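You operate a simulated robot arm through the tools that you are given. There is no shell and no other tool. Be economical: measure what you need, move in short steps, check, and stop when the job is done.

The job below is to be done with a simulated robot arm. You get a single attempt, and the scene is never put back.

Task
Put two of the small white boxes from the open table on the top of the drawer cabinet. Then take the orange block and leave it on the top of the grey bench. Then take the black tub labelled "feet" from the open table and leave it on top of the white jar there. Then take the blue lidded tin on the open table and put it away on the shelf under the long white bench. Then take the green jar and leave it on top of the white spool. Then put one of the cartons from the open table on the top of the grey bench. Do these in the order given. Set down upright: black tub, green jar, carton.

The check looks at the end state, three seconds after you hand in, the way a careful person would. Anything else that was tipped, shoved, dropped, spilled or broken makes it a failure.

Robot
A 7-joint arm with a vacuum gripper on a trunk, on a base that drives. Base frame: it is fixed to the floor where the robot stands at the start and does not move with it; the origin is under the middle of the robot, x ahead of it, y to its left, z up; the surface under the hand at the start is at about z = 910. Units: mm, degrees, N and s.
With the tool pointing down near the work surface it reaches from about 120 to 820 mm from the robot's upright axis, wherever it stands. Its first joint turns from -166.0 to 166.0 degrees. Places, roughly: black tub [1000, 1250, 1000]; blue lidded tin (8x8x4 cm) [800, 1500, 900]; carton [750, 750, 1000]; green jar (5x5x8 cm) [1300, 1400, 900]; orange block (9x5x3 cm) [1200, 1600, 900]; shelf under the long white bench [3900, 500, 200]; small white box [750, 500, 1000]; top of the drawer cabinet [700, 3400, 900]; top of the grey bench [600, 4600, 800]; white jar [1000, 1250, 1000]; white spool (8x8x7 cm) [1000, 1600, 900]. Payload 1.88 kg.
Tool frame: the origin (TCP) lies in the middle of the cups' lips, and z points out of the cups. The gripper has 1 cup of 32 mm across, covering 32 by 32 mm (tool x, y); the bellows give 14 mm. With the vacuum on, a cup seals on a smooth face that it is pressed against (1 to 4 N); it does not hold porous or soft things. The pull reaches 41 N.
Orientation is told as [roll, pitch, yaw] about the base's x, y, z axes, in that order, counted from this pose: with the cups facing straight down, the tool's x points along the base's -x, its y along +y and its z along -z.

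Tools
- The arm moves only by the tool move_arm. Its argument "rows" is a list of rows, each a list of 3 entries, a list of its own where there are three numbers: the shift along the base's x, y, z in mm, then the turn, a rotation vector about the base's x, y, z in degrees, then the vacuum: 1 switches it on, 0 off. In form: [[[dx, dy, dz], [wx, wy, wz], valve], ...]. A call has 1 to 20 rows; each row is the pose to reach, as a shift and turn from the pose commanded when the call began. Each row takes 0.2 s and may step no farther than 50 mm and 8.6 degrees from the row before; otherwise, or with a gripper value out of range, the whole call is refused. A pose out of reach is approached as far as the arm can. The call stops where the force on the tool passes 40 N (or 10 N more than at its start, if that is more) or the arm is blocked; 0.2 s more then pass. The pull builds up within a second once a cup has sealed. Time passes only in rows, and 0.2 s behind the last, so rows that repeat a pose give it time. The reply holds the time, the measured pose of the TCP, the force on the tool along the base axes and the pull of the vacuum, in the units named above and with some noise, with the torque about the TCP (base axes, N m) and any sound that the robot's microphone picked up, and new pictures: "pictures" is both (left out), scene, wrist or none.
- Cameras (640 x 400 px; columns grow to the right, rows downward): "scene" is now at [27.3, 181, 1583.3]; the picture's right is [0.20, -0.98, 0.00], its down [-0.55, -0.11, -0.83] and it looks along [0.81, 0.17, -0.56] (base axes); focal length 293 px, centre (320, 200). "wrist" rides on the gripper at [82, 14, -216] in the tool frame; the picture's right is [-0.17, 0.99, 0.00], its down [-0.91, -0.15, -0.37] and it looks along [-0.37, -0.06, 0.93] (tool axes); focal length 243 px, centre (320, 200). There is no depth. A picture from a camera that has moved, and an enlarged one, comes with that camera's place and axes in the base frame and with its lens.
- raise_lower(by): slides the trunk up (or, below 0, down) by that many mm; the arm and the scene camera ride with it, the base frame stays. It gives what a move gives, with no picture.
- base_move(legs): drives the robot by 1 to 6 legs, each [ahead, left, turn to the left] in mm, mm and degrees, along the robot's own axes; the way and the turn of a leg run together, so that a leg with both is an arc; at most 1500 mm and 180 degrees a leg. The arm and the cameras ride along, it lands a little off, and it stops where it bumps. It gives what a move gives, and a new picture of the scene camera.
- head_to(pan, tilt): turns the head with the scene camera to pan (to the left, within 155 degrees either way) and tilt (down, from -29 to 69), counted from straight ahead of the robot. It gives what a move gives, and a new picture of the scene camera.
- zoom(camera, box): a new picture of the part [left, top, right, bottom] of that camera's present view, enlarged. The clock stands still meanwhile.
- close_job(): hands the job in; it is judged then, once.

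Go step by step. Nothing tells you exact positions but the pictures and the camera data: compare them with the known pose of the tool, close in by small moves and look again before you grip or let go. The budget is 207 turns and 260 pictures, counting those below and the enlarged ones. Unless the task says otherwise, let go and move clear before handing in, and close with one line.

The tools are called after "Request:" as name(argument=value, ...) on one line, values as JSON. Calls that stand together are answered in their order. move_arm: Moves the arm, as the interface text tells. Its arguments: {"type":"object","properties":{"rows":{"type":"array","items":{"type":"array"}},"pictures":{"type":"string","enum":["both","scene","wrist","none"]}},"required":["rows"]} The other tools are called the same way: raise_lower (by) slides the trunk up or down; base_move (legs) drives the base; head_to (pan, tilt) turns the head that bears the scene camera; zoom (camera, box) takes an enlarged picture of a part of a camera's view; close_job () hands the job in.

At the start:

```text
clock: 0.0
ee_pos: [444.6, 279.2, 1259.9]
ee_rot: [0.0, -0.1, -0.1]
force: [-0.3, -0.1, -0.5]
moment: [-0.03, 0.01, -0.01]
pull: 0.1
trunk travel left (down, up): [-525.0, 65.0]
robot x, y, heading: [1.4, -2.7, 0.1]
head pan, tilt: [11.7, 33.8]
```

scene: 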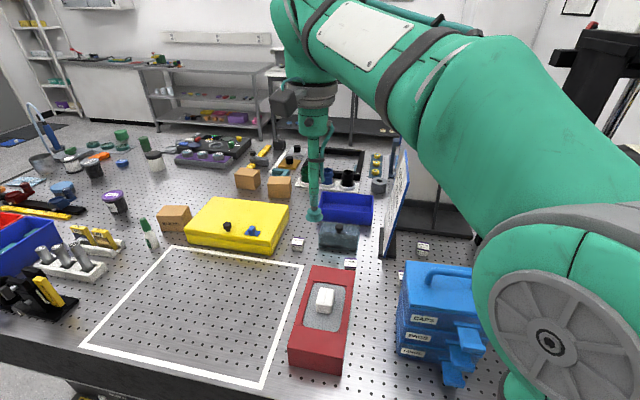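
wrist: 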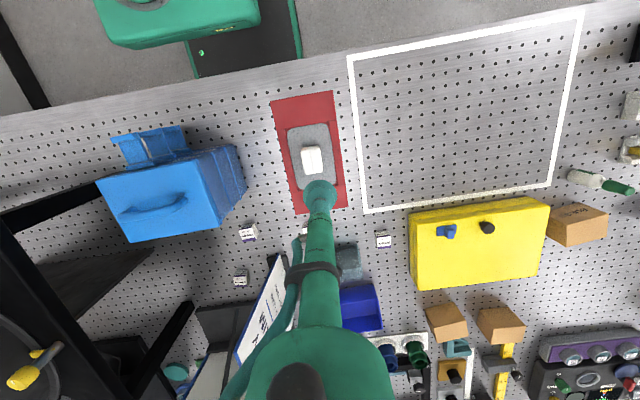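

I see the perforated table with several small white boxes near the red tray and many items behind. I'll zoom in to identify the objects.

Request:
zoom(camera="scene", box=[260, 200, 480, 338])

Request:
zoom(camera="scene", box=[0, 110, 200, 235])

Request:
zoom(camera="wrist", box=[200, 180, 440, 330])

Request:
head_to(pan=60, tilt=30)

```text
2.90 times, centred on (370, 269) of scene
camera zoom: at [27.3, 181.0, 1583.3], right [0.2, -0.98, 0.0], down [-0.55, -0.11, -0.83], along [0.81, 0.17, -0.56], focal length 850 px, centre (175, 0)
```

zoom: 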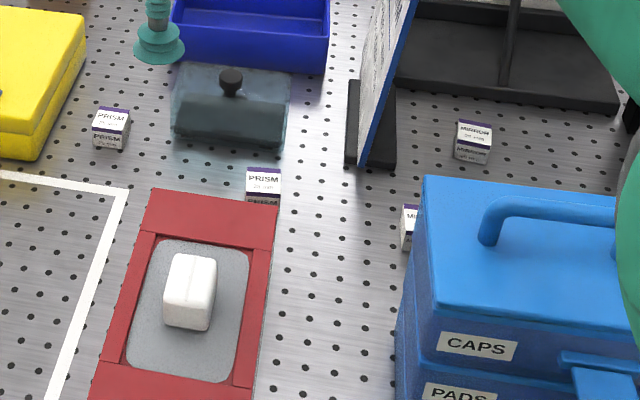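

```text
3.20 times, centred on (100, 172) of scene
camera zoom: at [27.3, 181.0, 1583.3], right [0.2, -0.98, 0.0], down [-0.55, -0.11, -0.83], along [0.81, 0.17, -0.56], focal length 939 px, centre (1024, 288)
```

zoom: 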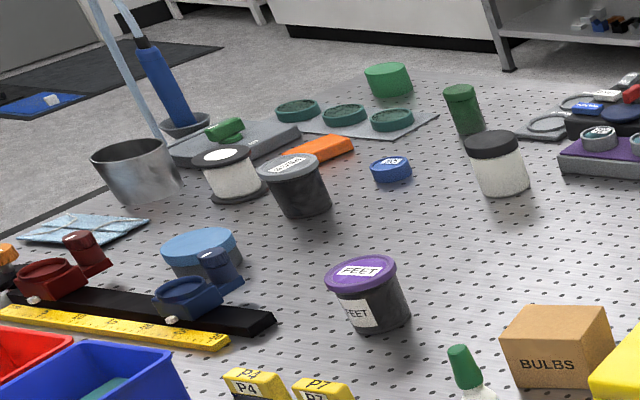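

```text
2.67 times, centred on (320, 255) of wrist
camera zoom: at [362.1, 294.2, 1475.2], right [0.17, 0.99, 0.0], down [0.91, -0.15, 0.37], along [0.37, -0.06, -0.93], focal length 647 px, centre (320, 53)
```

zoom: 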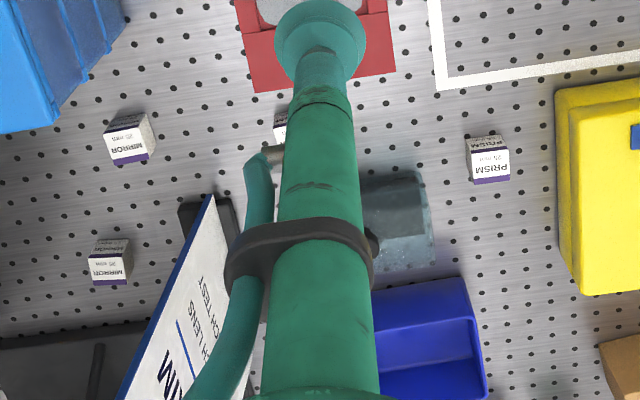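

```text
clock: 1.2
ee_pos: [443.0, 279.4, 1259.7]
ee_rot: [0.0, 0.0, 0.0]
force: [-0.2, 0.5, 0.2]
moment: [0.0, 0.01, -0.02]
pull: 0.0
trunk travel left (down, up): [-525.0, 65.0]
robot x, y, heading: [0.3, -5.0, -0.0]
head pan, tilt: [60.0, 30.0]
camera scene: at [-14.3, 241.3, 1589.3], right [0.87, -0.5, 0.0], down [-0.25, -0.43, -0.87], along [0.43, 0.75, -0.5], focal length 293 px, centre (320, 200)
```

scene: 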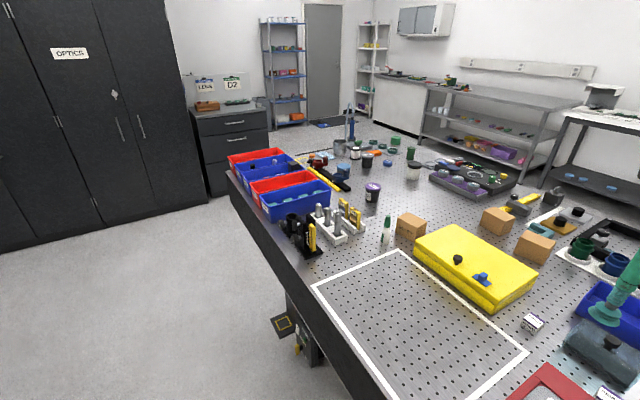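

The boxes are labelled PRISM/MIRROR. Now I'll look in detail at the distant furniture.

Request:
zoom(camera="scene", box=[160, 50, 320, 150])

Request:
head_to(pan=0, tilt=10)

Request:
head_to(pan=110, tilt=20)

```text
4.00 times, centred on (240, 100) of scene
camera zoom: at [-14.3, 241.3, 1589.3], right [0.87, -0.5, 0.0], down [-0.25, -0.43, -0.87], along [0.43, 0.75, -0.5], focal length 1174 px, centre (640, 600)
```

zoom: 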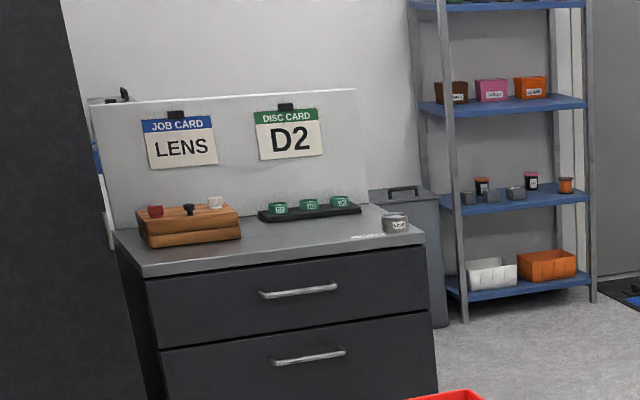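

```text
clock: 2.5
ee_pos: [443.4, 280.9, 1259.3]
ee_rot: [-0.1, 0.1, 0.0]
force: [0.0, 0.2, 0.0]
moment: [-0.01, -0.01, -0.02]
pull: 0.0
trunk travel left (down, up): [-525.0, 65.0]
robot x, y, heading: [-0.3, -0.8, 0.2]
head pan, tilt: [0.0, 10.0]
camera scene: at [33.4, 163.1, 1621.6], right [0.0, -1.0, 0.0], down [-0.17, 0.0, -0.98], along [0.98, 0.0, -0.17], focal length 293 px, centre (320, 200)
```

scene: 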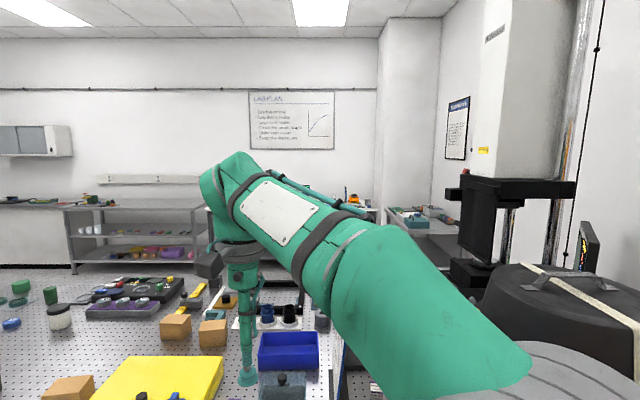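

```text
clock: 4.3
ee_pos: [444.6, 279.5, 1259.2]
ee_rot: [0.0, 0.0, 0.0]
force: [0.0, 0.1, 0.3]
moment: [0.02, -0.01, -0.01]
pull: 0.1
trunk travel left (down, up): [-525.0, 65.0]
robot x, y, heading: [-3.7, -0.7, 0.1]
head pan, tilt: [110.0, 20.0]
camera scene: at [-91.4, 250.5, 1605.3], right [0.94, 0.34, 0.0], down [0.12, -0.32, -0.94], along [-0.32, 0.88, -0.34], focal length 293 px, centre (320, 200)
```

scene: 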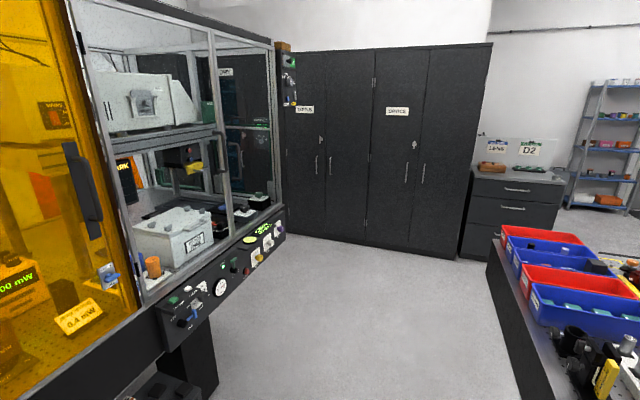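

The two PRISM boxes look accessible at about (705,397) and (653,219). I'll shift left so both are in easy reach.

Request:
base_move(legs=[[0, 300, 0]])

Request:
head_to(pan=0, tilt=45)

```text
clock: 6.4
ee_pos: [444.3, 581.3, 1259.1]
ee_rot: [-0.1, 0.0, -0.2]
force: [0.5, 0.1, 0.3]
moment: [0.01, -0.05, -0.01]
pull: 0.0
trunk travel left (down, up): [-525.0, 65.0]
robot x, y, heading: [1.4, 302.8, -0.0]
head pan, tilt: [110.0, 20.0]
camera scene: at [-91.0, 552.9, 1605.3], right [0.94, 0.34, 0.0], down [0.12, -0.32, -0.94], along [-0.32, 0.88, -0.34], focal length 293 px, centre (320, 200)
```

scene: 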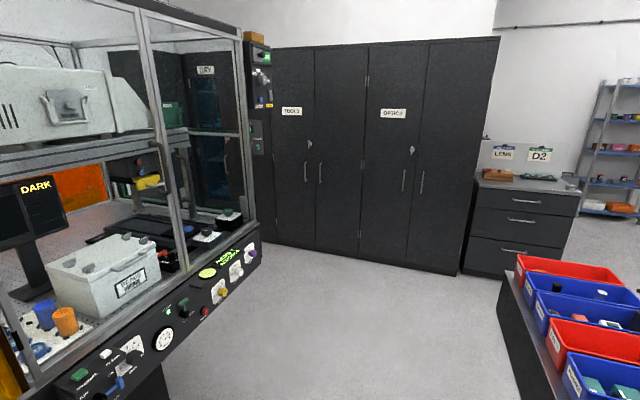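

```text
clock: 8.3
ee_pos: [444.8, 580.5, 1260.0]
ee_rot: [0.1, 0.1, -0.1]
force: [-0.4, 0.7, 0.1]
moment: [0.02, -0.01, 0.01]
pull: 0.2
trunk travel left (down, up): [-525.0, 65.0]
robot x, y, heading: [-2.6, 298.2, 0.0]
head pan, tilt: [0.0, 45.0]
camera scene: at [22.0, 465.2, 1566.7], right [0.0, -1.0, 0.0], down [-0.71, 0.0, -0.71], along [0.71, 0.0, -0.71], focal length 293 px, centre (320, 200)
```

scene: 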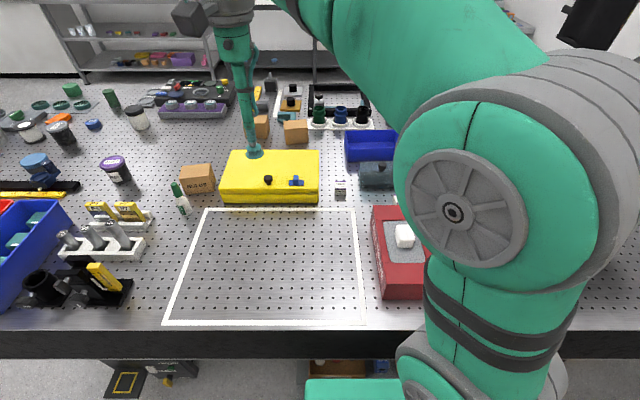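

The box is at about (701,402). Moving above it at a height of ~1060.

Request:
move_arm(rows=[[[32, -22, 0], [0, 0, 0], 0], [[64, -45, 0], [0, 0, 0], 0], [[96, -67, 0], [0, 0, 0], 0], [[128, -89, 0], [0, 0, 0], 0], [[160, -112, 0], [0, 0, 0], 0], [[192, -134, 0], [0, 0, 0], 0], [[224, -156, -10], [0, 0, 0], 0], [[254, -178, -40], [0, 0, 0], 0], [[254, -178, -80], [0, 0, 0], 0], [[254, -178, -120], [0, 0, 0], 0], [[254, -178, -160], [0, 0, 0], 0], [[254, -178, -200], [0, 0, 0], 0]])

```text
clock: 10.9
ee_pos: [698.3, 402.9, 1059.6]
ee_rot: [0.0, -0.1, -0.1]
force: [0.0, 0.4, -0.1]
moment: [0.01, 0.01, 0.03]
pull: 0.0
trunk travel left (down, up): [-525.0, 65.0]
robot x, y, heading: [-0.6, 301.6, 0.0]
head pan, tilt: [0.0, 45.0]
camera scene: at [22.2, 465.1, 1566.7], right [0.0, -1.0, 0.0], down [-0.71, 0.0, -0.71], along [0.71, 0.0, -0.71], focal length 293 px, centre (320, 200)
camera wrist: at [616.3, 418.6, 1275.0], right [0.17, 0.99, 0.0], down [0.91, -0.16, 0.38], along [0.37, -0.06, -0.93], focal length 243 px, centre (320, 200)
```

scene: 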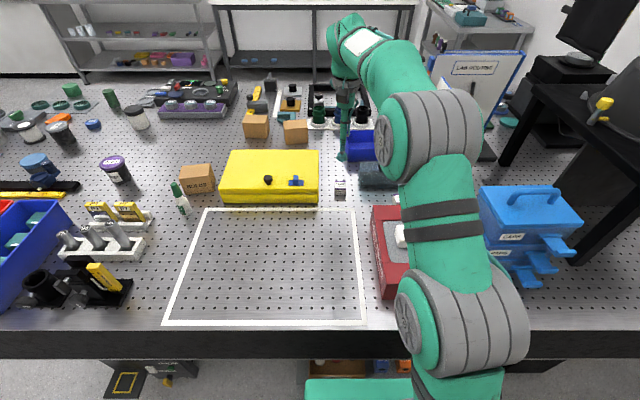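
wrist: 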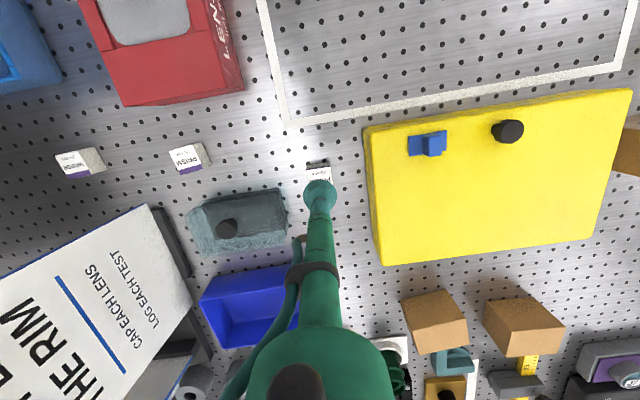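

The cup is nearly over the box; zooming to measure the offset.

Request:
zoom(camera="wrist", box=[270, 140, 370, 202])

Request:
zoom(camera="scene", box=[300, 140, 400, 202])

```text
6.40 times, centred on (320, 171) of wrist
camera zoom: at [616.3, 418.6, 1275.0], right [0.17, 0.99, 0.0], down [0.91, -0.16, 0.38], along [0.37, -0.06, -0.93], focal length 1553 px, centre (320, 386)
```

zoom: 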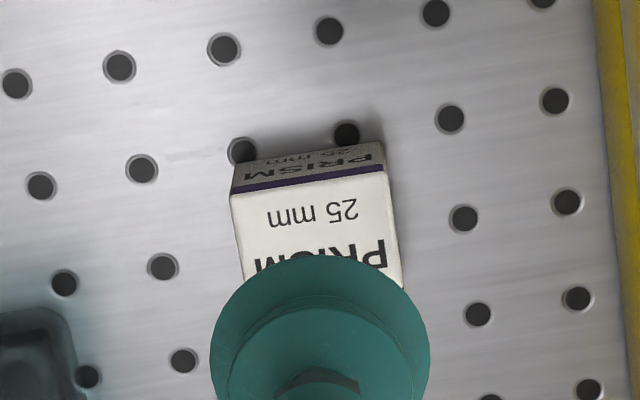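

```text
6.40 times, centred on (350, 171) of scene
camera zoom: at [22.2, 465.1, 1566.7], right [0.0, -1.0, 0.0], down [-0.71, 0.0, -0.71], along [0.71, 0.0, -0.71], focal length 1878 px, centre (128, 386)
```

zoom: 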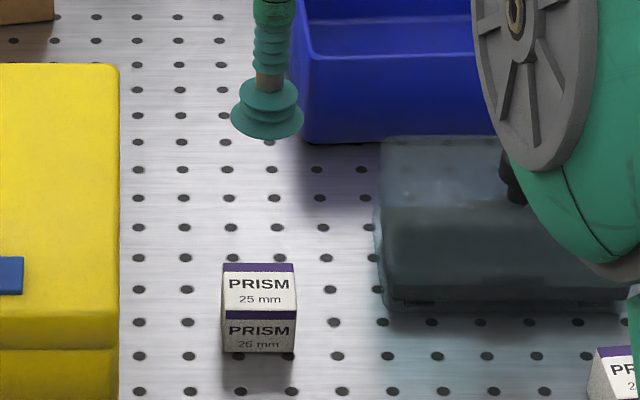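

The box top is ~36 mm square, centred at about (720,401), top z ≈ 939. I'll move above, look from low down, with vacuum on.

Request:
move_arm(rows=[[[22, -2, 0], [0, 0, 0], 0], [[22, -2, -40], [0, 0, 0], 0], [[22, -2, -80], [0, 0, 0], 1], [[22, -2, -105], [0, 0, 0], 1]])

```text
clock: 11.9
ee_pos: [721.3, 399.5, 953.9]
ee_rot: [0.1, 0.0, 0.0]
force: [-1.2, -0.5, -0.5]
moment: [0.0, -0.01, 0.04]
pull: 0.1
trunk travel left (down, up): [-525.0, 65.0]
robot x, y, heading: [4.0, 304.9, -0.2]
head pan, tilt: [0.0, 45.0]
camera scene: at [22.3, 465.1, 1566.7], right [0.0, -1.0, 0.0], down [-0.71, 0.0, -0.71], along [0.71, 0.0, -0.71], focal length 293 px, centre (320, 200)
camera wrist: at [638.6, 415.5, 1169.7], right [0.17, 0.99, 0.0], down [0.91, -0.15, 0.37], along [0.37, -0.06, -0.93], focal length 243 px, centre (320, 200)
```

scene: 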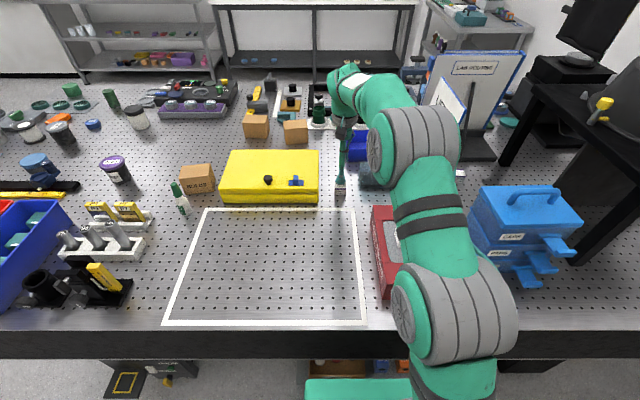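
wrist: 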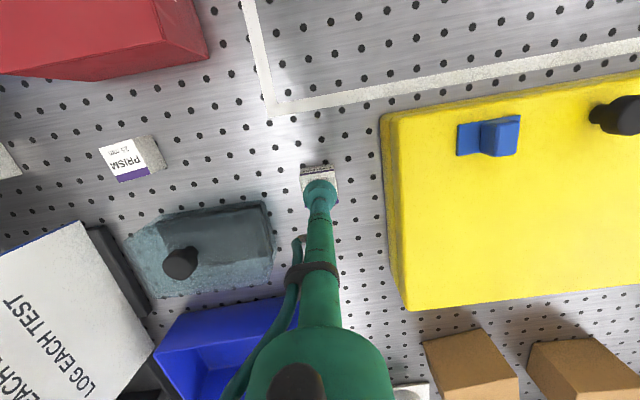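

Request:
zoom(camera="scene", box=[310, 160, 374, 200])

Request:
zoom(camera="wrist", box=[288, 155, 352, 195])

```text
10.00 times, centred on (342, 180) of scene
camera zoom: at [22.3, 465.1, 1566.7], right [0.0, -1.0, 0.0], down [-0.71, 0.0, -0.71], along [0.71, 0.0, -0.71], focal length 2934 px, centre (100, 400)
```

zoom: 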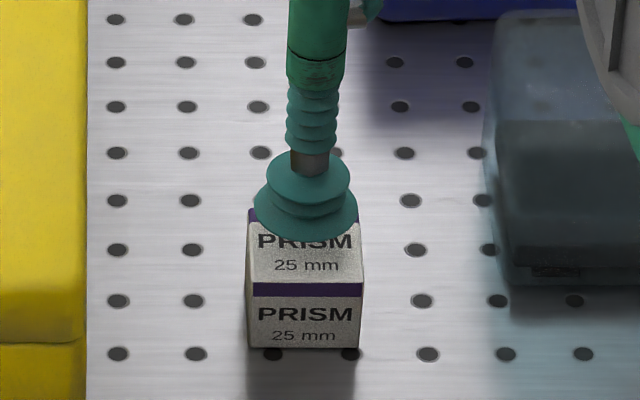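

```text
10.00 times, centred on (320, 175) of wrist
camera zoom: at [638.6, 415.5, 1169.7], right [0.17, 0.99, 0.0], down [0.91, -0.15, 0.37], along [0.37, -0.06, -0.93], focal length 2426 px, centre (320, 450)
```

zoom: 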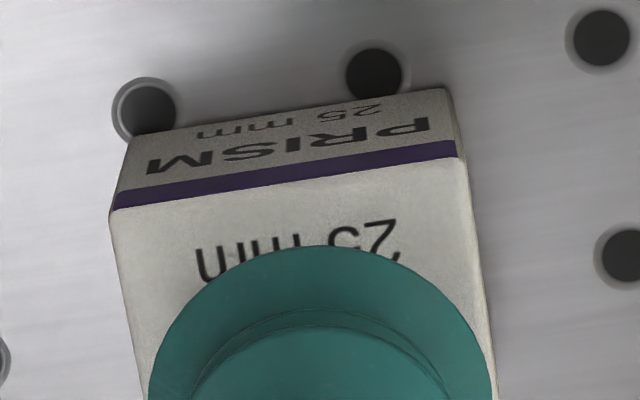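

The cup is centred over the box. Pressing gently.

Request:
move_arm(rows=[[[0, 0, -8], [0, 0, 0], 1], [[0, 0, -13], [0, 0, 0], 1], [[0, 0, -16], [0, 0, 0], 1], [[0, 0, -18], [0, 0, 0], 1], [[0, 0, -18], [0, 0, 0], 1], [[0, 0, -18], [0, 0, 0], 1]], pictures="none")

```text
clock: 13.3
ee_pos: [721.0, 400.7, 938.8]
ee_rot: [0.1, -0.2, -0.1]
force: [1.0, 1.0, 9.2]
moment: [-0.02, 0.03, 0.01]
pull: 40.9
trunk travel left (down, up): [-525.0, 65.0]
robot x, y, heading: [1.7, 305.8, -0.1]
head pan, tilt: [0.0, 45.0]
```

Sealed. Lift and retract to a carrying pose near the robot.

Request:
move_arm(rows=[[[0, 0, 15], [0, 0, 0], 1], [[0, 0, 50], [0, 0, 0], 1], [[0, 0, 100], [0, 0, 0], 1], [[0, 0, 150], [0, 0, 0], 1], [[0, 0, 200], [0, 0, 0], 1], [[-20, 10, 245], [0, 0, 0], 1], [[-60, 30, 260], [0, 0, 0], 1], [[-100, 50, 270], [0, 0, 0], 1], [[-140, 70, 270], [0, 0, 0], 1], [[-180, 90, 270], [0, 0, 0], 1], [[-220, 110, 270], [0, 0, 0], 1], [[-260, 130, 270], [0, 0, 0], 1]])

Request:
head_to(pan=90, tilt=30)

```text
refused: row 6 steps farther than a row can; nothing moved
```

```text
clock: 14.9
ee_pos: [719.7, 400.9, 937.2]
ee_rot: [0.0, 0.0, -0.2]
force: [1.4, 0.1, 5.8]
moment: [-0.02, -0.02, 0.03]
pull: 41.1
trunk travel left (down, up): [-525.0, 65.0]
robot x, y, heading: [1.0, 301.8, -0.2]
head pan, tilt: [90.0, 30.0]
camera scene: at [-59.5, 555.6, 1589.2], right [1.0, 0.0, 0.0], down [0.0, -0.5, -0.87], along [0.0, 0.87, -0.5], focal length 293 px, centre (320, 200)
```

scene: 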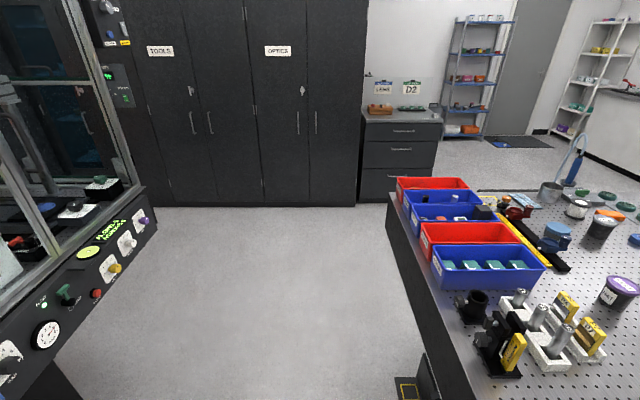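

Request:
move_arm(rows=[[[0, 0, 15], [0, 0, 0], 1], [[0, 0, 50], [0, 0, 0], 1], [[0, 0, 100], [0, 0, 0], 1], [[0, 0, 150], [0, 0, 0], 1], [[0, 0, 195], [0, 0, 0], 1], [[-20, 10, 235], [0, 0, 0], 1], [[-60, 30, 250], [0, 0, 0], 1], [[-100, 50, 260], [0, 0, 0], 1], [[-140, 70, 260], [0, 0, 0], 1], [[-180, 90, 260], [0, 0, 0], 1], [[-220, 110, 260], [0, 0, 0], 1], [[-260, 130, 260], [0, 0, 0], 1]], pictures="wrist")

```text
clock: 17.5
ee_pos: [460.9, 530.9, 1196.7]
ee_rot: [0.0, 0.0, -0.2]
force: [0.2, 0.0, 0.2]
moment: [0.03, 0.0, 0.01]
pull: 41.0
trunk travel left (down, up): [-525.0, 65.0]
robot x, y, heading: [-0.6, 301.3, 0.3]
head pan, tilt: [90.0, 30.0]
camera wrist: at [377.9, 546.3, 1411.5], right [0.17, 0.99, 0.0], down [0.91, -0.16, 0.37], along [0.37, -0.06, -0.93], focal length 243 px, centre (320, 200)
```

wrist: 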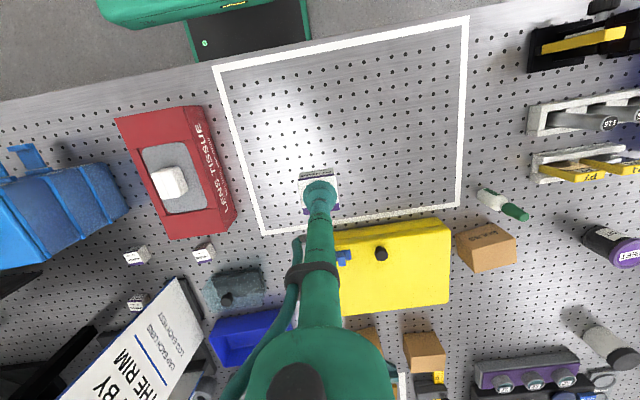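

Box held. Driving to the drawer cabinet along the clear lane.

Request:
base_move(legs=[[0, 1500, 0], [0, 720, 0], [0, 0, 90]])

Request:
head_to(pan=-30, tilt=35)

```text
clock: 32.3
ee_pos: [-245.7, 2974.5, 1198.2]
ee_rot: [0.0, 0.0, 90.3]
force: [0.3, 0.5, 0.7]
moment: [-0.01, 0.01, 0.03]
pull: 40.4
trunk travel left (down, up): [-525.0, 65.0]
robot x, y, heading: [-12.3, 2512.0, 90.2]
head pan, tilt: [90.0, 30.0]
camera scene: at [-268.0, 2452.2, 1589.3], right [0.0, 1.0, 0.0], down [0.5, 0.0, -0.87], along [-0.87, 0.0, -0.5], focal length 293 px, centre (320, 200)
```

scene: 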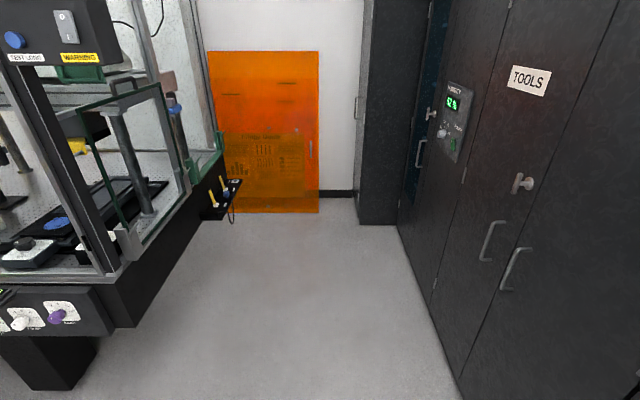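

```text
clock: 34.3
ee_pos: [-246.7, 2972.8, 1196.0]
ee_rot: [-0.1, 0.0, 90.2]
force: [0.2, -0.7, -0.9]
moment: [0.02, -0.03, 0.01]
pull: 40.9
trunk travel left (down, up): [-525.0, 65.0]
robot x, y, heading: [-14.3, 2515.7, 90.0]
head pan, tilt: [-30.0, 35.0]
camera scene: at [-133.9, 2529.0, 1581.5], right [0.87, -0.5, 0.0], down [-0.28, -0.5, -0.82], along [0.41, 0.71, -0.57], focal length 293 px, centre (320, 200)
```

scene: 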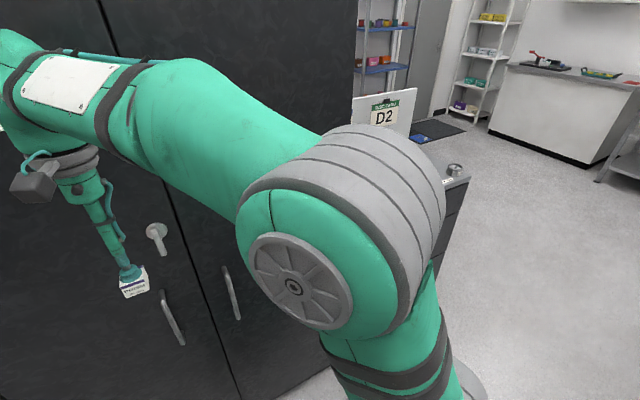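

Now sidestep right to face the drawer cabinet.

Request:
base_move(legs=[[0, -700, 0]])

Request:
head_to(pan=10, tilt=30)

```text
clock: 38.1
ee_pos: [449.3, 2976.1, 1196.8]
ee_rot: [0.0, 0.1, 90.3]
force: [0.5, 0.2, 0.1]
moment: [0.03, -0.01, 0.03]
pull: 40.2
trunk travel left (down, up): [-525.0, 65.0]
robot x, y, heading: [683.6, 2515.0, 90.2]
head pan, tilt: [-30.0, 35.0]
camera scene: at [561.2, 2532.0, 1581.5], right [0.87, -0.5, 0.0], down [-0.28, -0.5, -0.82], along [0.41, 0.71, -0.57], focal length 293 px, centre (320, 200)
```

scene: 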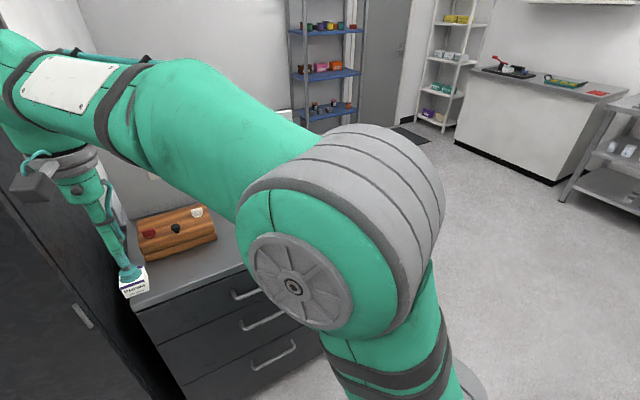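

```text
clock: 39.1
ee_pos: [448.9, 2977.8, 1196.6]
ee_rot: [-0.1, 0.0, 90.3]
force: [0.0, -0.1, -0.4]
moment: [0.02, 0.02, 0.0]
pull: 41.1
trunk travel left (down, up): [-525.0, 65.0]
robot x, y, heading: [679.2, 2515.0, 90.3]
head pan, tilt: [10.0, 30.0]
camera scene: at [501.5, 2544.5, 1589.3], right [0.98, 0.18, 0.0], down [0.09, -0.49, -0.87], along [-0.15, 0.85, -0.5], focal length 293 px, centre (320, 200)
```

scene: 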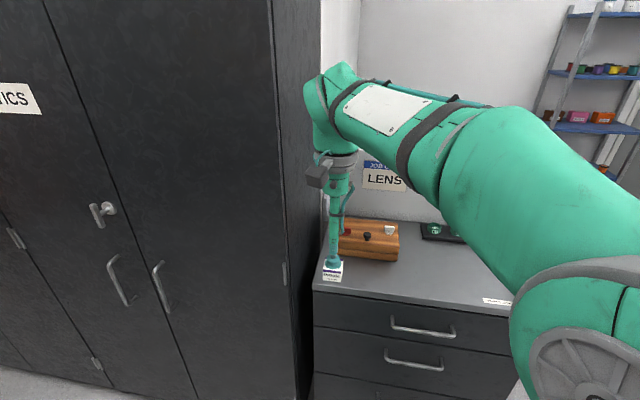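

Front strip of the cabinet top (y≈3190–3350) is free. Moving the box above about (520,3265).

Request:
move_arm(rows=[[[10, 40, 0], [0, 0, 0], 1], [[20, 80, 0], [0, 0, 0], 1], [[30, 120, 0], [0, 0, 0], 1], [[40, 160, 0], [0, 0, 0], 1], [[50, 200, 0], [0, 0, 0], 1], [[60, 240, 0], [0, 0, 0], 1], [[70, 285, 0], [0, 0, 0], 1], [[70, 285, -40], [0, 0, 0], 1], [[70, 285, -80], [0, 0, 0], 1], [[70, 285, -120], [0, 0, 0], 1], [[70, 285, -160], [0, 0, 0], 1], [[70, 285, -190], [0, 0, 0], 1]])

```text
clock: 41.8
ee_pos: [518.0, 3265.2, 1041.4]
ee_rot: [-0.4, 2.4, 90.4]
force: [0.8, 0.3, -0.8]
moment: [0.04, -0.02, -0.03]
pull: 40.6
out of reach, approached as far as the arm can: row 7, 8, 10, 11, 12
trunk travel left (down, up): [-525.0, 65.0]
robot x, y, heading: [682.6, 2517.0, 90.3]
head pan, tilt: [10.0, 30.0]
camera scene: at [501.3, 2544.9, 1589.2], right [0.98, 0.18, 0.0], down [0.09, -0.49, -0.87], along [-0.15, 0.85, -0.5], focal length 293 px, centre (320, 200)
camera wrist: at [502.2, 3193.3, 1259.6], right [-0.99, 0.16, -0.02], down [0.15, 0.93, 0.34], along [0.07, 0.33, -0.94], focal length 243 px, centre (320, 200)
```

scene: 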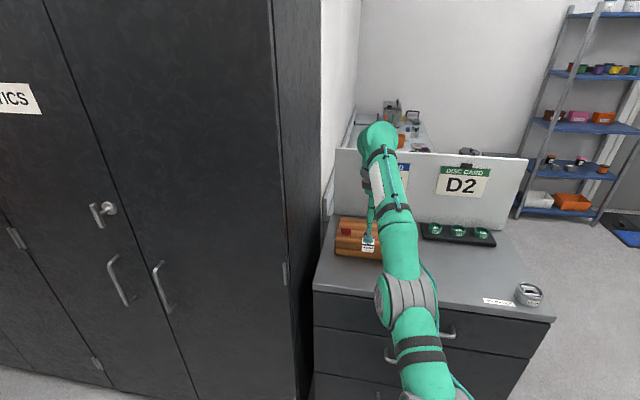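
wrist: 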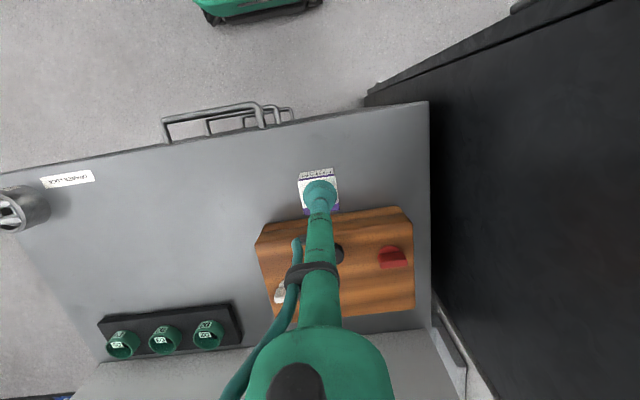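

Reach is marginal here; I'll retract, drive 100 mm closer, and come down again.

Request:
move_arm(rows=[[[0, -20, 20], [0, 0, 0], 1], [[0, -60, 40], [0, 0, 0], 1], [[0, -100, 60], [0, 0, 0], 1]], pictures="none")

Request:
base_move(legs=[[100, 0, 0]])

Request:
move_arm(rows=[[[0, 0, 0], [0, 0, 0], 1]])

```text
clock: 42.5
ee_pos: [503.6, 3255.4, 1100.0]
ee_rot: [0.0, 0.0, 90.3]
force: [0.0, 0.6, 0.0]
moment: [-0.05, -0.01, 0.0]
pull: 40.9
out of reach, approached as far as the arm can: row 1, 2, 3
trunk travel left (down, up): [-525.0, 65.0]
robot x, y, heading: [681.0, 2514.3, 90.3]
head pan, tilt: [10.0, 30.0]
```

```text
clock: 43.7
ee_pos: [503.1, 3354.8, 1100.3]
ee_rot: [0.1, 0.1, 90.3]
force: [-0.6, -0.4, 0.2]
moment: [-0.02, 0.01, 0.0]
pull: 41.1
trunk travel left (down, up): [-525.0, 65.0]
robot x, y, heading: [681.1, 2617.8, 90.1]
head pan, tilt: [10.0, 30.0]
camera scene: at [500.8, 2644.2, 1589.2], right [0.98, 0.18, 0.0], down [0.09, -0.49, -0.87], along [-0.15, 0.85, -0.5], focal length 293 px, centre (320, 200)
```

scene: 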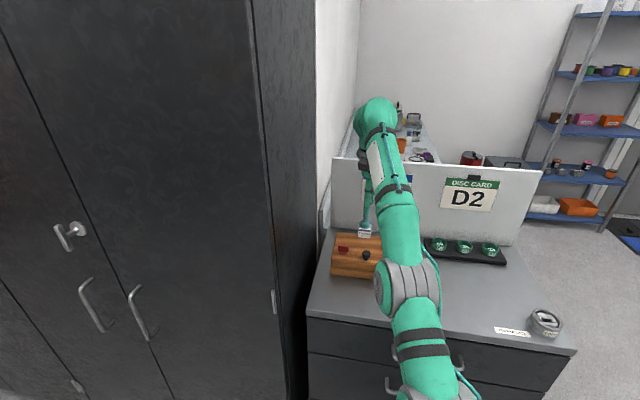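

```text
clock: 44.1
ee_pos: [503.9, 3354.4, 1100.1]
ee_rot: [0.0, 0.1, 90.3]
force: [-0.2, 0.6, -0.5]
moment: [-0.05, -0.03, -0.01]
pull: 40.9
trunk travel left (down, up): [-525.0, 65.0]
robot x, y, heading: [680.5, 2616.8, 90.3]
head pan, tilt: [10.0, 30.0]
camera scene: at [500.9, 2643.9, 1589.3], right [0.98, 0.18, 0.0], down [0.09, -0.49, -0.87], along [-0.15, 0.85, -0.5], focal length 293 px, centre (320, 200)
camera wrist: at [490.2, 3273.8, 1316.1], right [-0.99, 0.16, 0.0], down [0.15, 0.92, 0.37], along [0.06, 0.37, -0.93], focal length 243 px, centre (320, 200)
```

scene: 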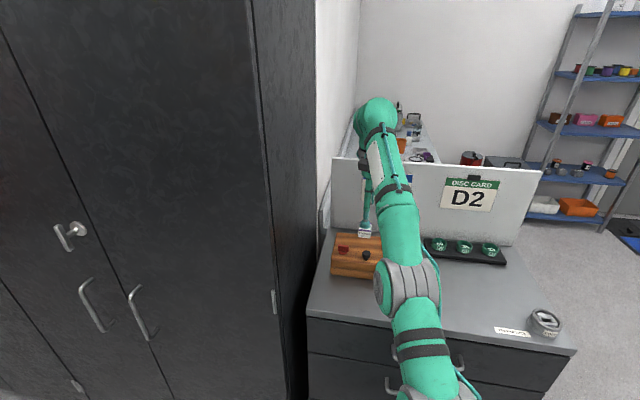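
wrist: 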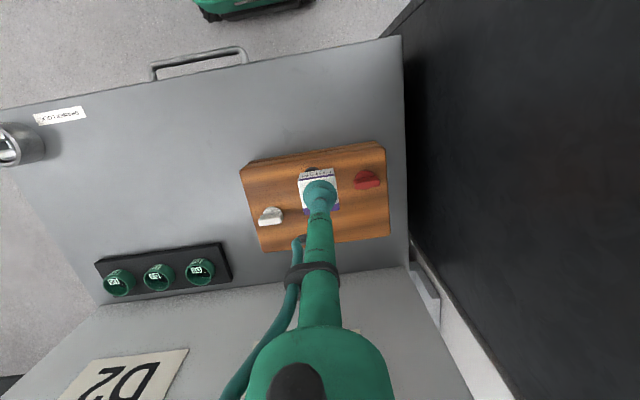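

Cabinet top is at z≈900, its front edge at y≈3200, the wooden block's front at y≈3342. Placing at y≈3265.

Request:
move_arm(rows=[[[0, -45, 0], [0, 0, 0], 1], [[5, -89, 0], [0, 0, 0], 1], [[5, -89, -45], [0, 0, 0], 1], [[5, -89, -90], [0, 0, 0], 1], [[5, -89, -130], [0, 0, 0], 1], [[5, -89, -155], [0, 0, 0], 1]])

```text
clock: 45.5
ee_pos: [485.7, 3356.5, 1066.5]
ee_rot: [0.0, 0.3, 90.3]
force: [-0.3, -0.6, -0.1]
moment: [-0.01, 0.02, 0.0]
pull: 40.6
out of reach, approached as far as the arm can: row 1, 2, 3, 4, 5, 6
trunk travel left (down, up): [-525.0, 65.0]
robot x, y, heading: [676.4, 2618.3, 90.1]
head pan, tilt: [10.0, 30.0]
camera scene: at [500.9, 2643.7, 1589.3], right [0.98, 0.18, 0.0], down [0.09, -0.49, -0.87], along [-0.15, 0.85, -0.5], focal length 293 px, centre (320, 200)
camera wrist: at [471.2, 3277.7, 1281.0], right [-0.99, 0.16, 0.0], down [0.15, 0.92, 0.37], along [0.06, 0.36, -0.93], focal length 243 px, centre (320, 200)
```

scene: 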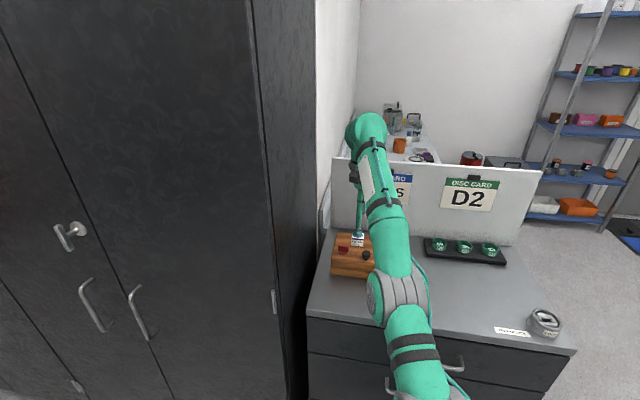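
wrist: 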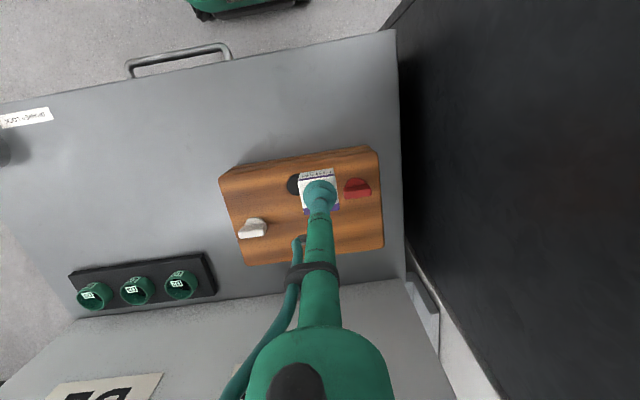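

The arm seems stuck in a near-straight posture. I'll try small inward steps to unfold it.

Request:
move_arm(rows=[[[0, 0, 10], [0, 0, 0], 1], [[2, -5, 20], [0, 0, 0], 1], [[4, -10, 40], [0, 0, 0], 1], [[6, -20, 60], [0, 0, 0], 1], [[8, -30, 80], [0, 0, 0], 1], [[10, -40, 100], [0, 0, 0], 1], [[12, -60, 120], [0, 0, 0], 1], [[14, -80, 140], [0, 0, 0], 1]], pictures="none")

```text
clock: 47.3
ee_pos: [491.9, 3283.4, 1192.6]
ee_rot: [0.2, 1.7, 89.8]
force: [-0.1, 0.4, -4.0]
moment: [-0.1, 0.17, -0.01]
pull: 40.6
out of reach, approached as far as the arm can: row 5, 6, 7
trunk travel left (down, up): [-525.0, 65.0]
robot x, y, heading: [673.3, 2613.4, 90.2]
head pan, tilt: [10.0, 30.0]
```

Moving again. I'll bring it in a bit more while high, then descend.

Request:
move_arm(rows=[[[0, -30, 0], [0, 0, 0], 1], [[0, -60, 0], [0, 0, 0], 1], [[0, -60, 0], [0, 0, 0], 1], [[2, -60, -40], [0, 0, 0], 1], [[4, -50, -80], [0, 0, 0], 1], [[6, -35, -120], [0, 0, 0], 1], [[8, -20, -160], [0, 0, 0], 1], [[10, -18, -200], [0, 0, 0], 1]])

```text
clock: 49.1
ee_pos: [507.0, 3260.4, 1007.6]
ee_rot: [0.0, 0.1, 90.1]
force: [-1.0, -0.6, 0.7]
moment: [-0.01, 0.01, -0.01]
pull: 41.0
trunk travel left (down, up): [-525.0, 65.0]
robot x, y, heading: [681.7, 2620.6, 90.3]
head pan, tilt: [10.0, 30.0]
camera scene: at [500.8, 2644.1, 1589.3], right [0.98, 0.18, 0.0], down [0.09, -0.49, -0.87], along [-0.15, 0.85, -0.5], focal length 293 px, centre (320, 200)
camera wrist: at [493.4, 3180.4, 1223.6], right [-0.99, 0.16, 0.0], down [0.15, 0.92, 0.37], along [0.06, 0.37, -0.93], focal length 243 px, centre (320, 200)
```

scene: 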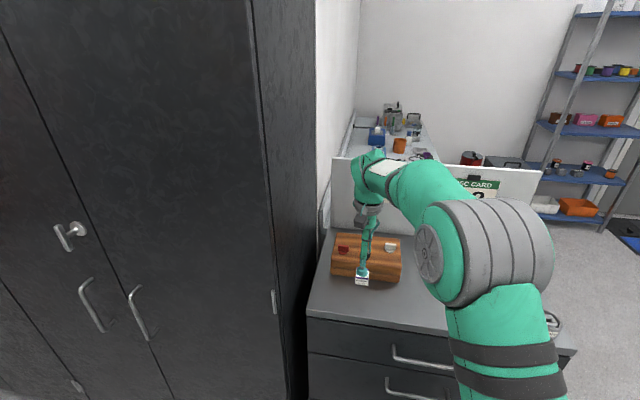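
wrist: 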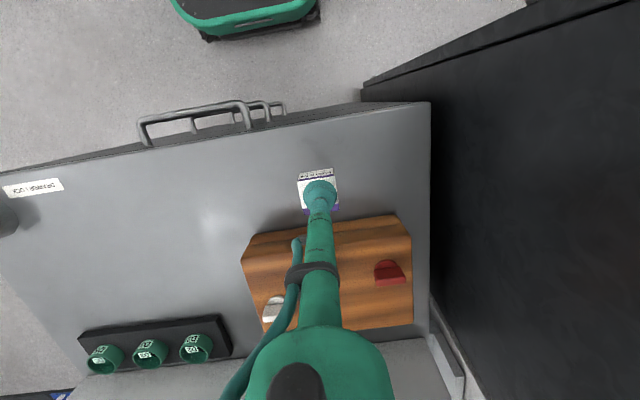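

Good position. Lowering to contact (expected TCP z≈928).

Request:
move_arm(rows=[[[0, 3, -40], [0, 0, 0], 1], [[0, 3, -65], [0, 0, 0], 1], [[0, 3, -72], [0, 0, 0], 1], [[0, 3, -76], [0, 0, 0], 1], [[0, 3, -76], [0, 0, 0], 1]], pictures="scene")

Request:
zoom(camera="scene", box=[314, 240, 410, 300])

```text
clock: 50.3
ee_pos: [506.6, 3262.8, 932.0]
ee_rot: [0.0, 0.1, 90.5]
force: [1.0, 0.1, -0.3]
moment: [0.01, 0.0, -0.04]
pull: 40.8
trunk travel left (down, up): [-525.0, 65.0]
robot x, y, heading: [680.7, 2617.0, 90.8]
head pan, tilt: [10.0, 30.0]
camera scene: at [500.9, 2644.0, 1589.3], right [0.98, 0.18, 0.0], down [0.09, -0.49, -0.87], along [-0.15, 0.85, -0.5], focal length 293 px, centre (320, 200)
```

scene: 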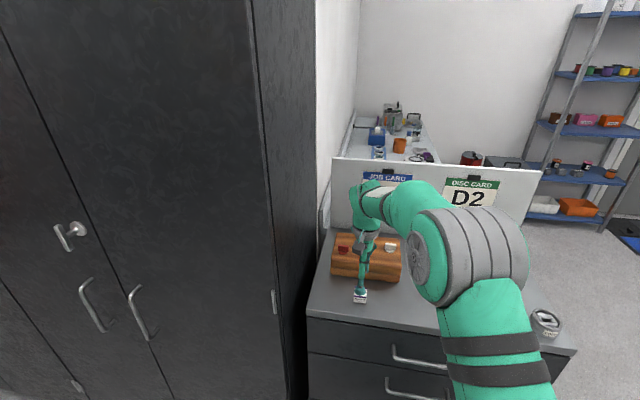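

```text
6.67 times, centred on (362, 270) of scene
camera zoom: at [500.9, 2644.0, 1589.3], right [0.98, 0.18, 0.0], down [0.09, -0.49, -0.87], along [-0.15, 0.85, -0.5], focal length 1956 px, centre (40, -267)
```

zoom: 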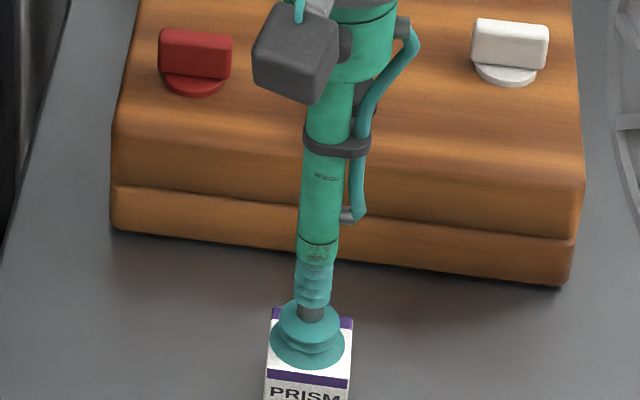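

Not yet touching. Lowering in small steps until contact force shows.

Request:
move_arm(rows=[[[0, 0, -2], [0, 0, 0], 1], [[0, 0, -4], [0, 0, 0], 1], [[0, 0, -4], [0, 0, 0], 1]], pictures="none")

Request:
move_arm(rows=[[[0, 0, -2], [0, 0, 0], 1], [[0, 0, -3], [0, 0, 0], 1], [[0, 0, -3], [0, 0, 0], 1]], pictures="none")

```text
clock: 51.1
ee_pos: [506.7, 3263.8, 928.3]
ee_rot: [0.0, 0.0, 90.3]
force: [0.1, -0.5, 6.5]
moment: [-0.05, 0.0, 0.0]
pull: 41.0
trunk travel left (down, up): [-525.0, 65.0]
robot x, y, heading: [681.6, 2614.7, 90.2]
head pan, tilt: [10.0, 30.0]
```

```text
clock: 51.9
ee_pos: [507.0, 3264.3, 928.1]
ee_rot: [0.1, -0.1, 90.3]
force: [0.5, -0.2, 18.5]
moment: [-0.03, -0.01, 0.0]
pull: 41.1
trunk travel left (down, up): [-525.0, 65.0]
robot x, y, heading: [681.1, 2616.5, 90.2]
head pan, tilt: [10.0, 30.0]
```

Contact made. Release, wait, and lift away.

Request:
move_arm(rows=[[[0, 0, 4], [0, 0, 0], 0], [[0, 0, 4], [0, 0, 0], 0], [[0, 0, 4], [0, 0, 0], 0], [[0, 0, 4], [0, 0, 0], 0], [[0, 0, 8], [0, 0, 0], 0], [[0, 0, 20], [0, 0, 0], 0], [[0, -5, 60], [0, 0, 0], 0], [[0, -20, 100], [0, 0, 0], 0], [[0, -40, 145], [0, 0, 0], 0], [[0, -60, 190], [0, 0, 0], 0], [[0, -90, 230], [0, 0, 0], 0], [[0, -130, 260], [0, 0, 0], 0], [[0, -170, 280], [0, 0, 0], 0], [[0, -210, 290], [0, 0, 0], 0]], pictures="scene")

```text
clock: 54.9
ee_pos: [507.9, 3054.9, 1214.7]
ee_rot: [0.0, 0.1, 90.2]
force: [0.6, 1.3, 0.5]
moment: [-0.03, -0.03, -0.03]
pull: 0.0
trunk travel left (down, up): [-525.0, 65.0]
robot x, y, heading: [679.8, 2616.1, 90.0]
head pan, tilt: [10.0, 30.0]
camera scene: at [500.9, 2643.8, 1589.3], right [0.98, 0.18, 0.0], down [0.09, -0.49, -0.87], along [-0.15, 0.85, -0.5], focal length 293 px, centre (320, 200)
```

scene: 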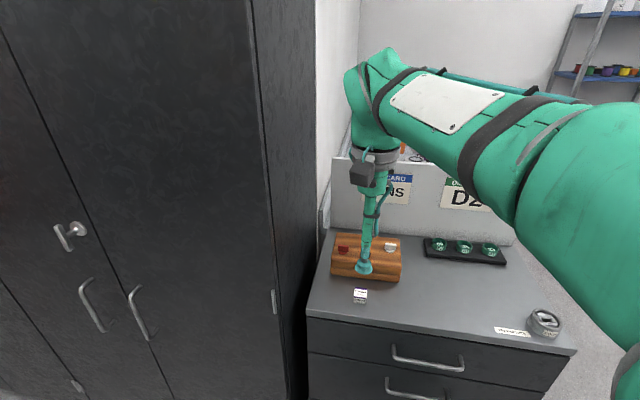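

Box 1 sits well. Driving back for the second PRISM box.

Request:
base_move(legs=[[-100, 680, 0], [0, 0, -90], [0, -1500, 0], [0, -800, 0]])

Request:
head_to(pan=0, tilt=45)

Request:
move_arm(rows=[[[0, 0, 0], [0, 0, 0], 0]], pictures="wrist")

```text
clock: 73.4
ee_pos: [451.1, 397.5, 1214.3]
ee_rot: [0.0, 0.1, 0.3]
force: [-1.4, 0.2, 0.8]
moment: [-0.03, -0.01, -0.03]
pull: 0.1
trunk travel left (down, up): [-525.0, 65.0]
robot x, y, heading: [15.9, 228.5, 0.2]
head pan, tilt: [10.0, 30.0]
camera scene: at [41.7, 403.5, 1589.3], right [0.18, -0.98, 0.0], down [-0.49, -0.09, -0.87], along [0.85, 0.15, -0.5], focal length 293 px, centre (320, 200)
```

scene: 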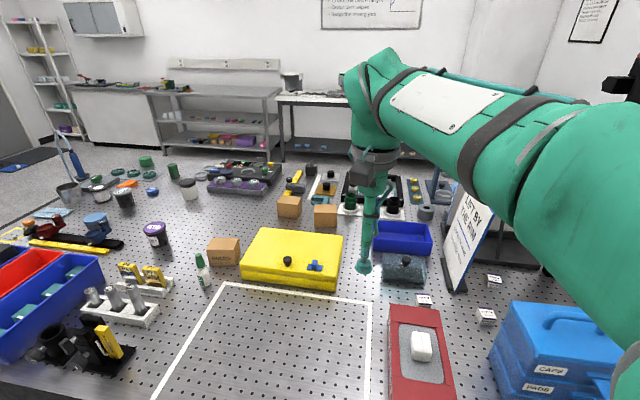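

```text
clock: 74.1
ee_pos: [451.9, 398.0, 1214.7]
ee_rot: [0.0, 0.1, 0.3]
force: [-0.6, -0.5, -0.4]
moment: [-0.03, 0.0, -0.01]
pull: 0.1
trunk travel left (down, up): [-525.0, 65.0]
robot x, y, heading: [13.0, 225.3, 0.4]
head pan, tilt: [0.0, 45.0]
camera scene: at [34.1, 387.8, 1566.7], right [0.01, -1.0, 0.0], down [-0.71, 0.0, -0.71], along [0.71, 0.0, -0.71], focal length 293 px, centre (320, 200)
```

scene: 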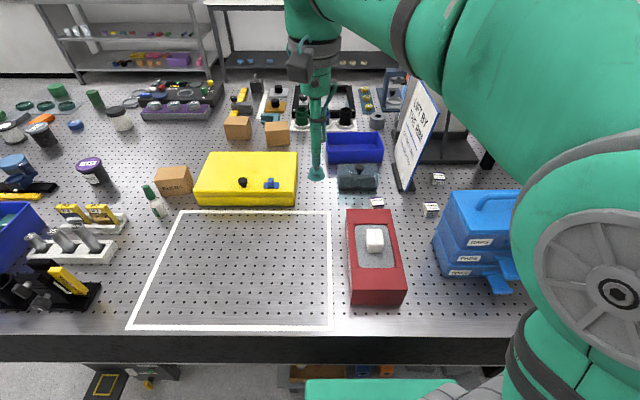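

```text
clock: 74.5
ee_pos: [451.1, 398.2, 1214.5]
ee_rot: [0.0, 0.1, 0.2]
force: [-0.7, 0.4, 1.0]
moment: [0.01, 0.02, 0.02]
pull: 0.2
trunk travel left (down, up): [-525.0, 65.0]
robot x, y, heading: [13.7, 227.8, 0.4]
head pan, tilt: [0.0, 45.0]
camera wrist: at [369.2, 412.7, 1429.9], right [0.16, 0.99, 0.0], down [0.92, -0.15, 0.37], along [0.37, -0.06, -0.93], focal length 243 px, centre (320, 200)
```

wrist: 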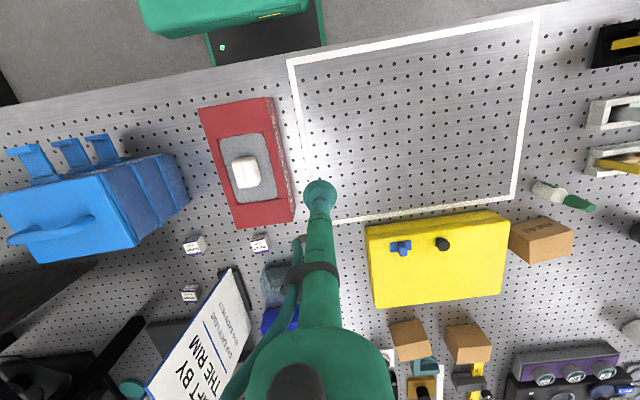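

Request:
zoom(camera="scene", box=[330, 165, 458, 245])

Request:
zoom(camera="wrist", box=[170, 200, 298, 280])

```text
5.00 times, centred on (394, 205) of scene
camera zoom: at [34.1, 387.8, 1566.7], right [0.01, -1.0, 0.0], down [-0.71, 0.0, -0.71], along [0.71, 0.0, -0.71], focal length 1467 px, centre (-50, 175)
```

zoom: 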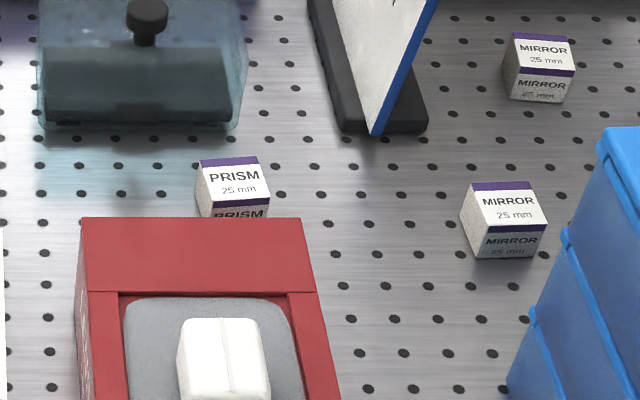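

```text
5.00 times, centred on (234, 240) of wrist
camera zoom: at [369.2, 412.7, 1429.9], right [0.16, 0.99, 0.0], down [0.92, -0.15, 0.37], along [0.37, -0.06, -0.93], focal length 1213 px, centre (750, 0)
```

zoom: 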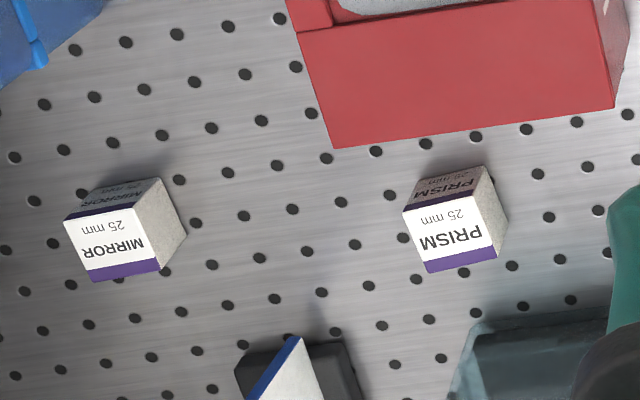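

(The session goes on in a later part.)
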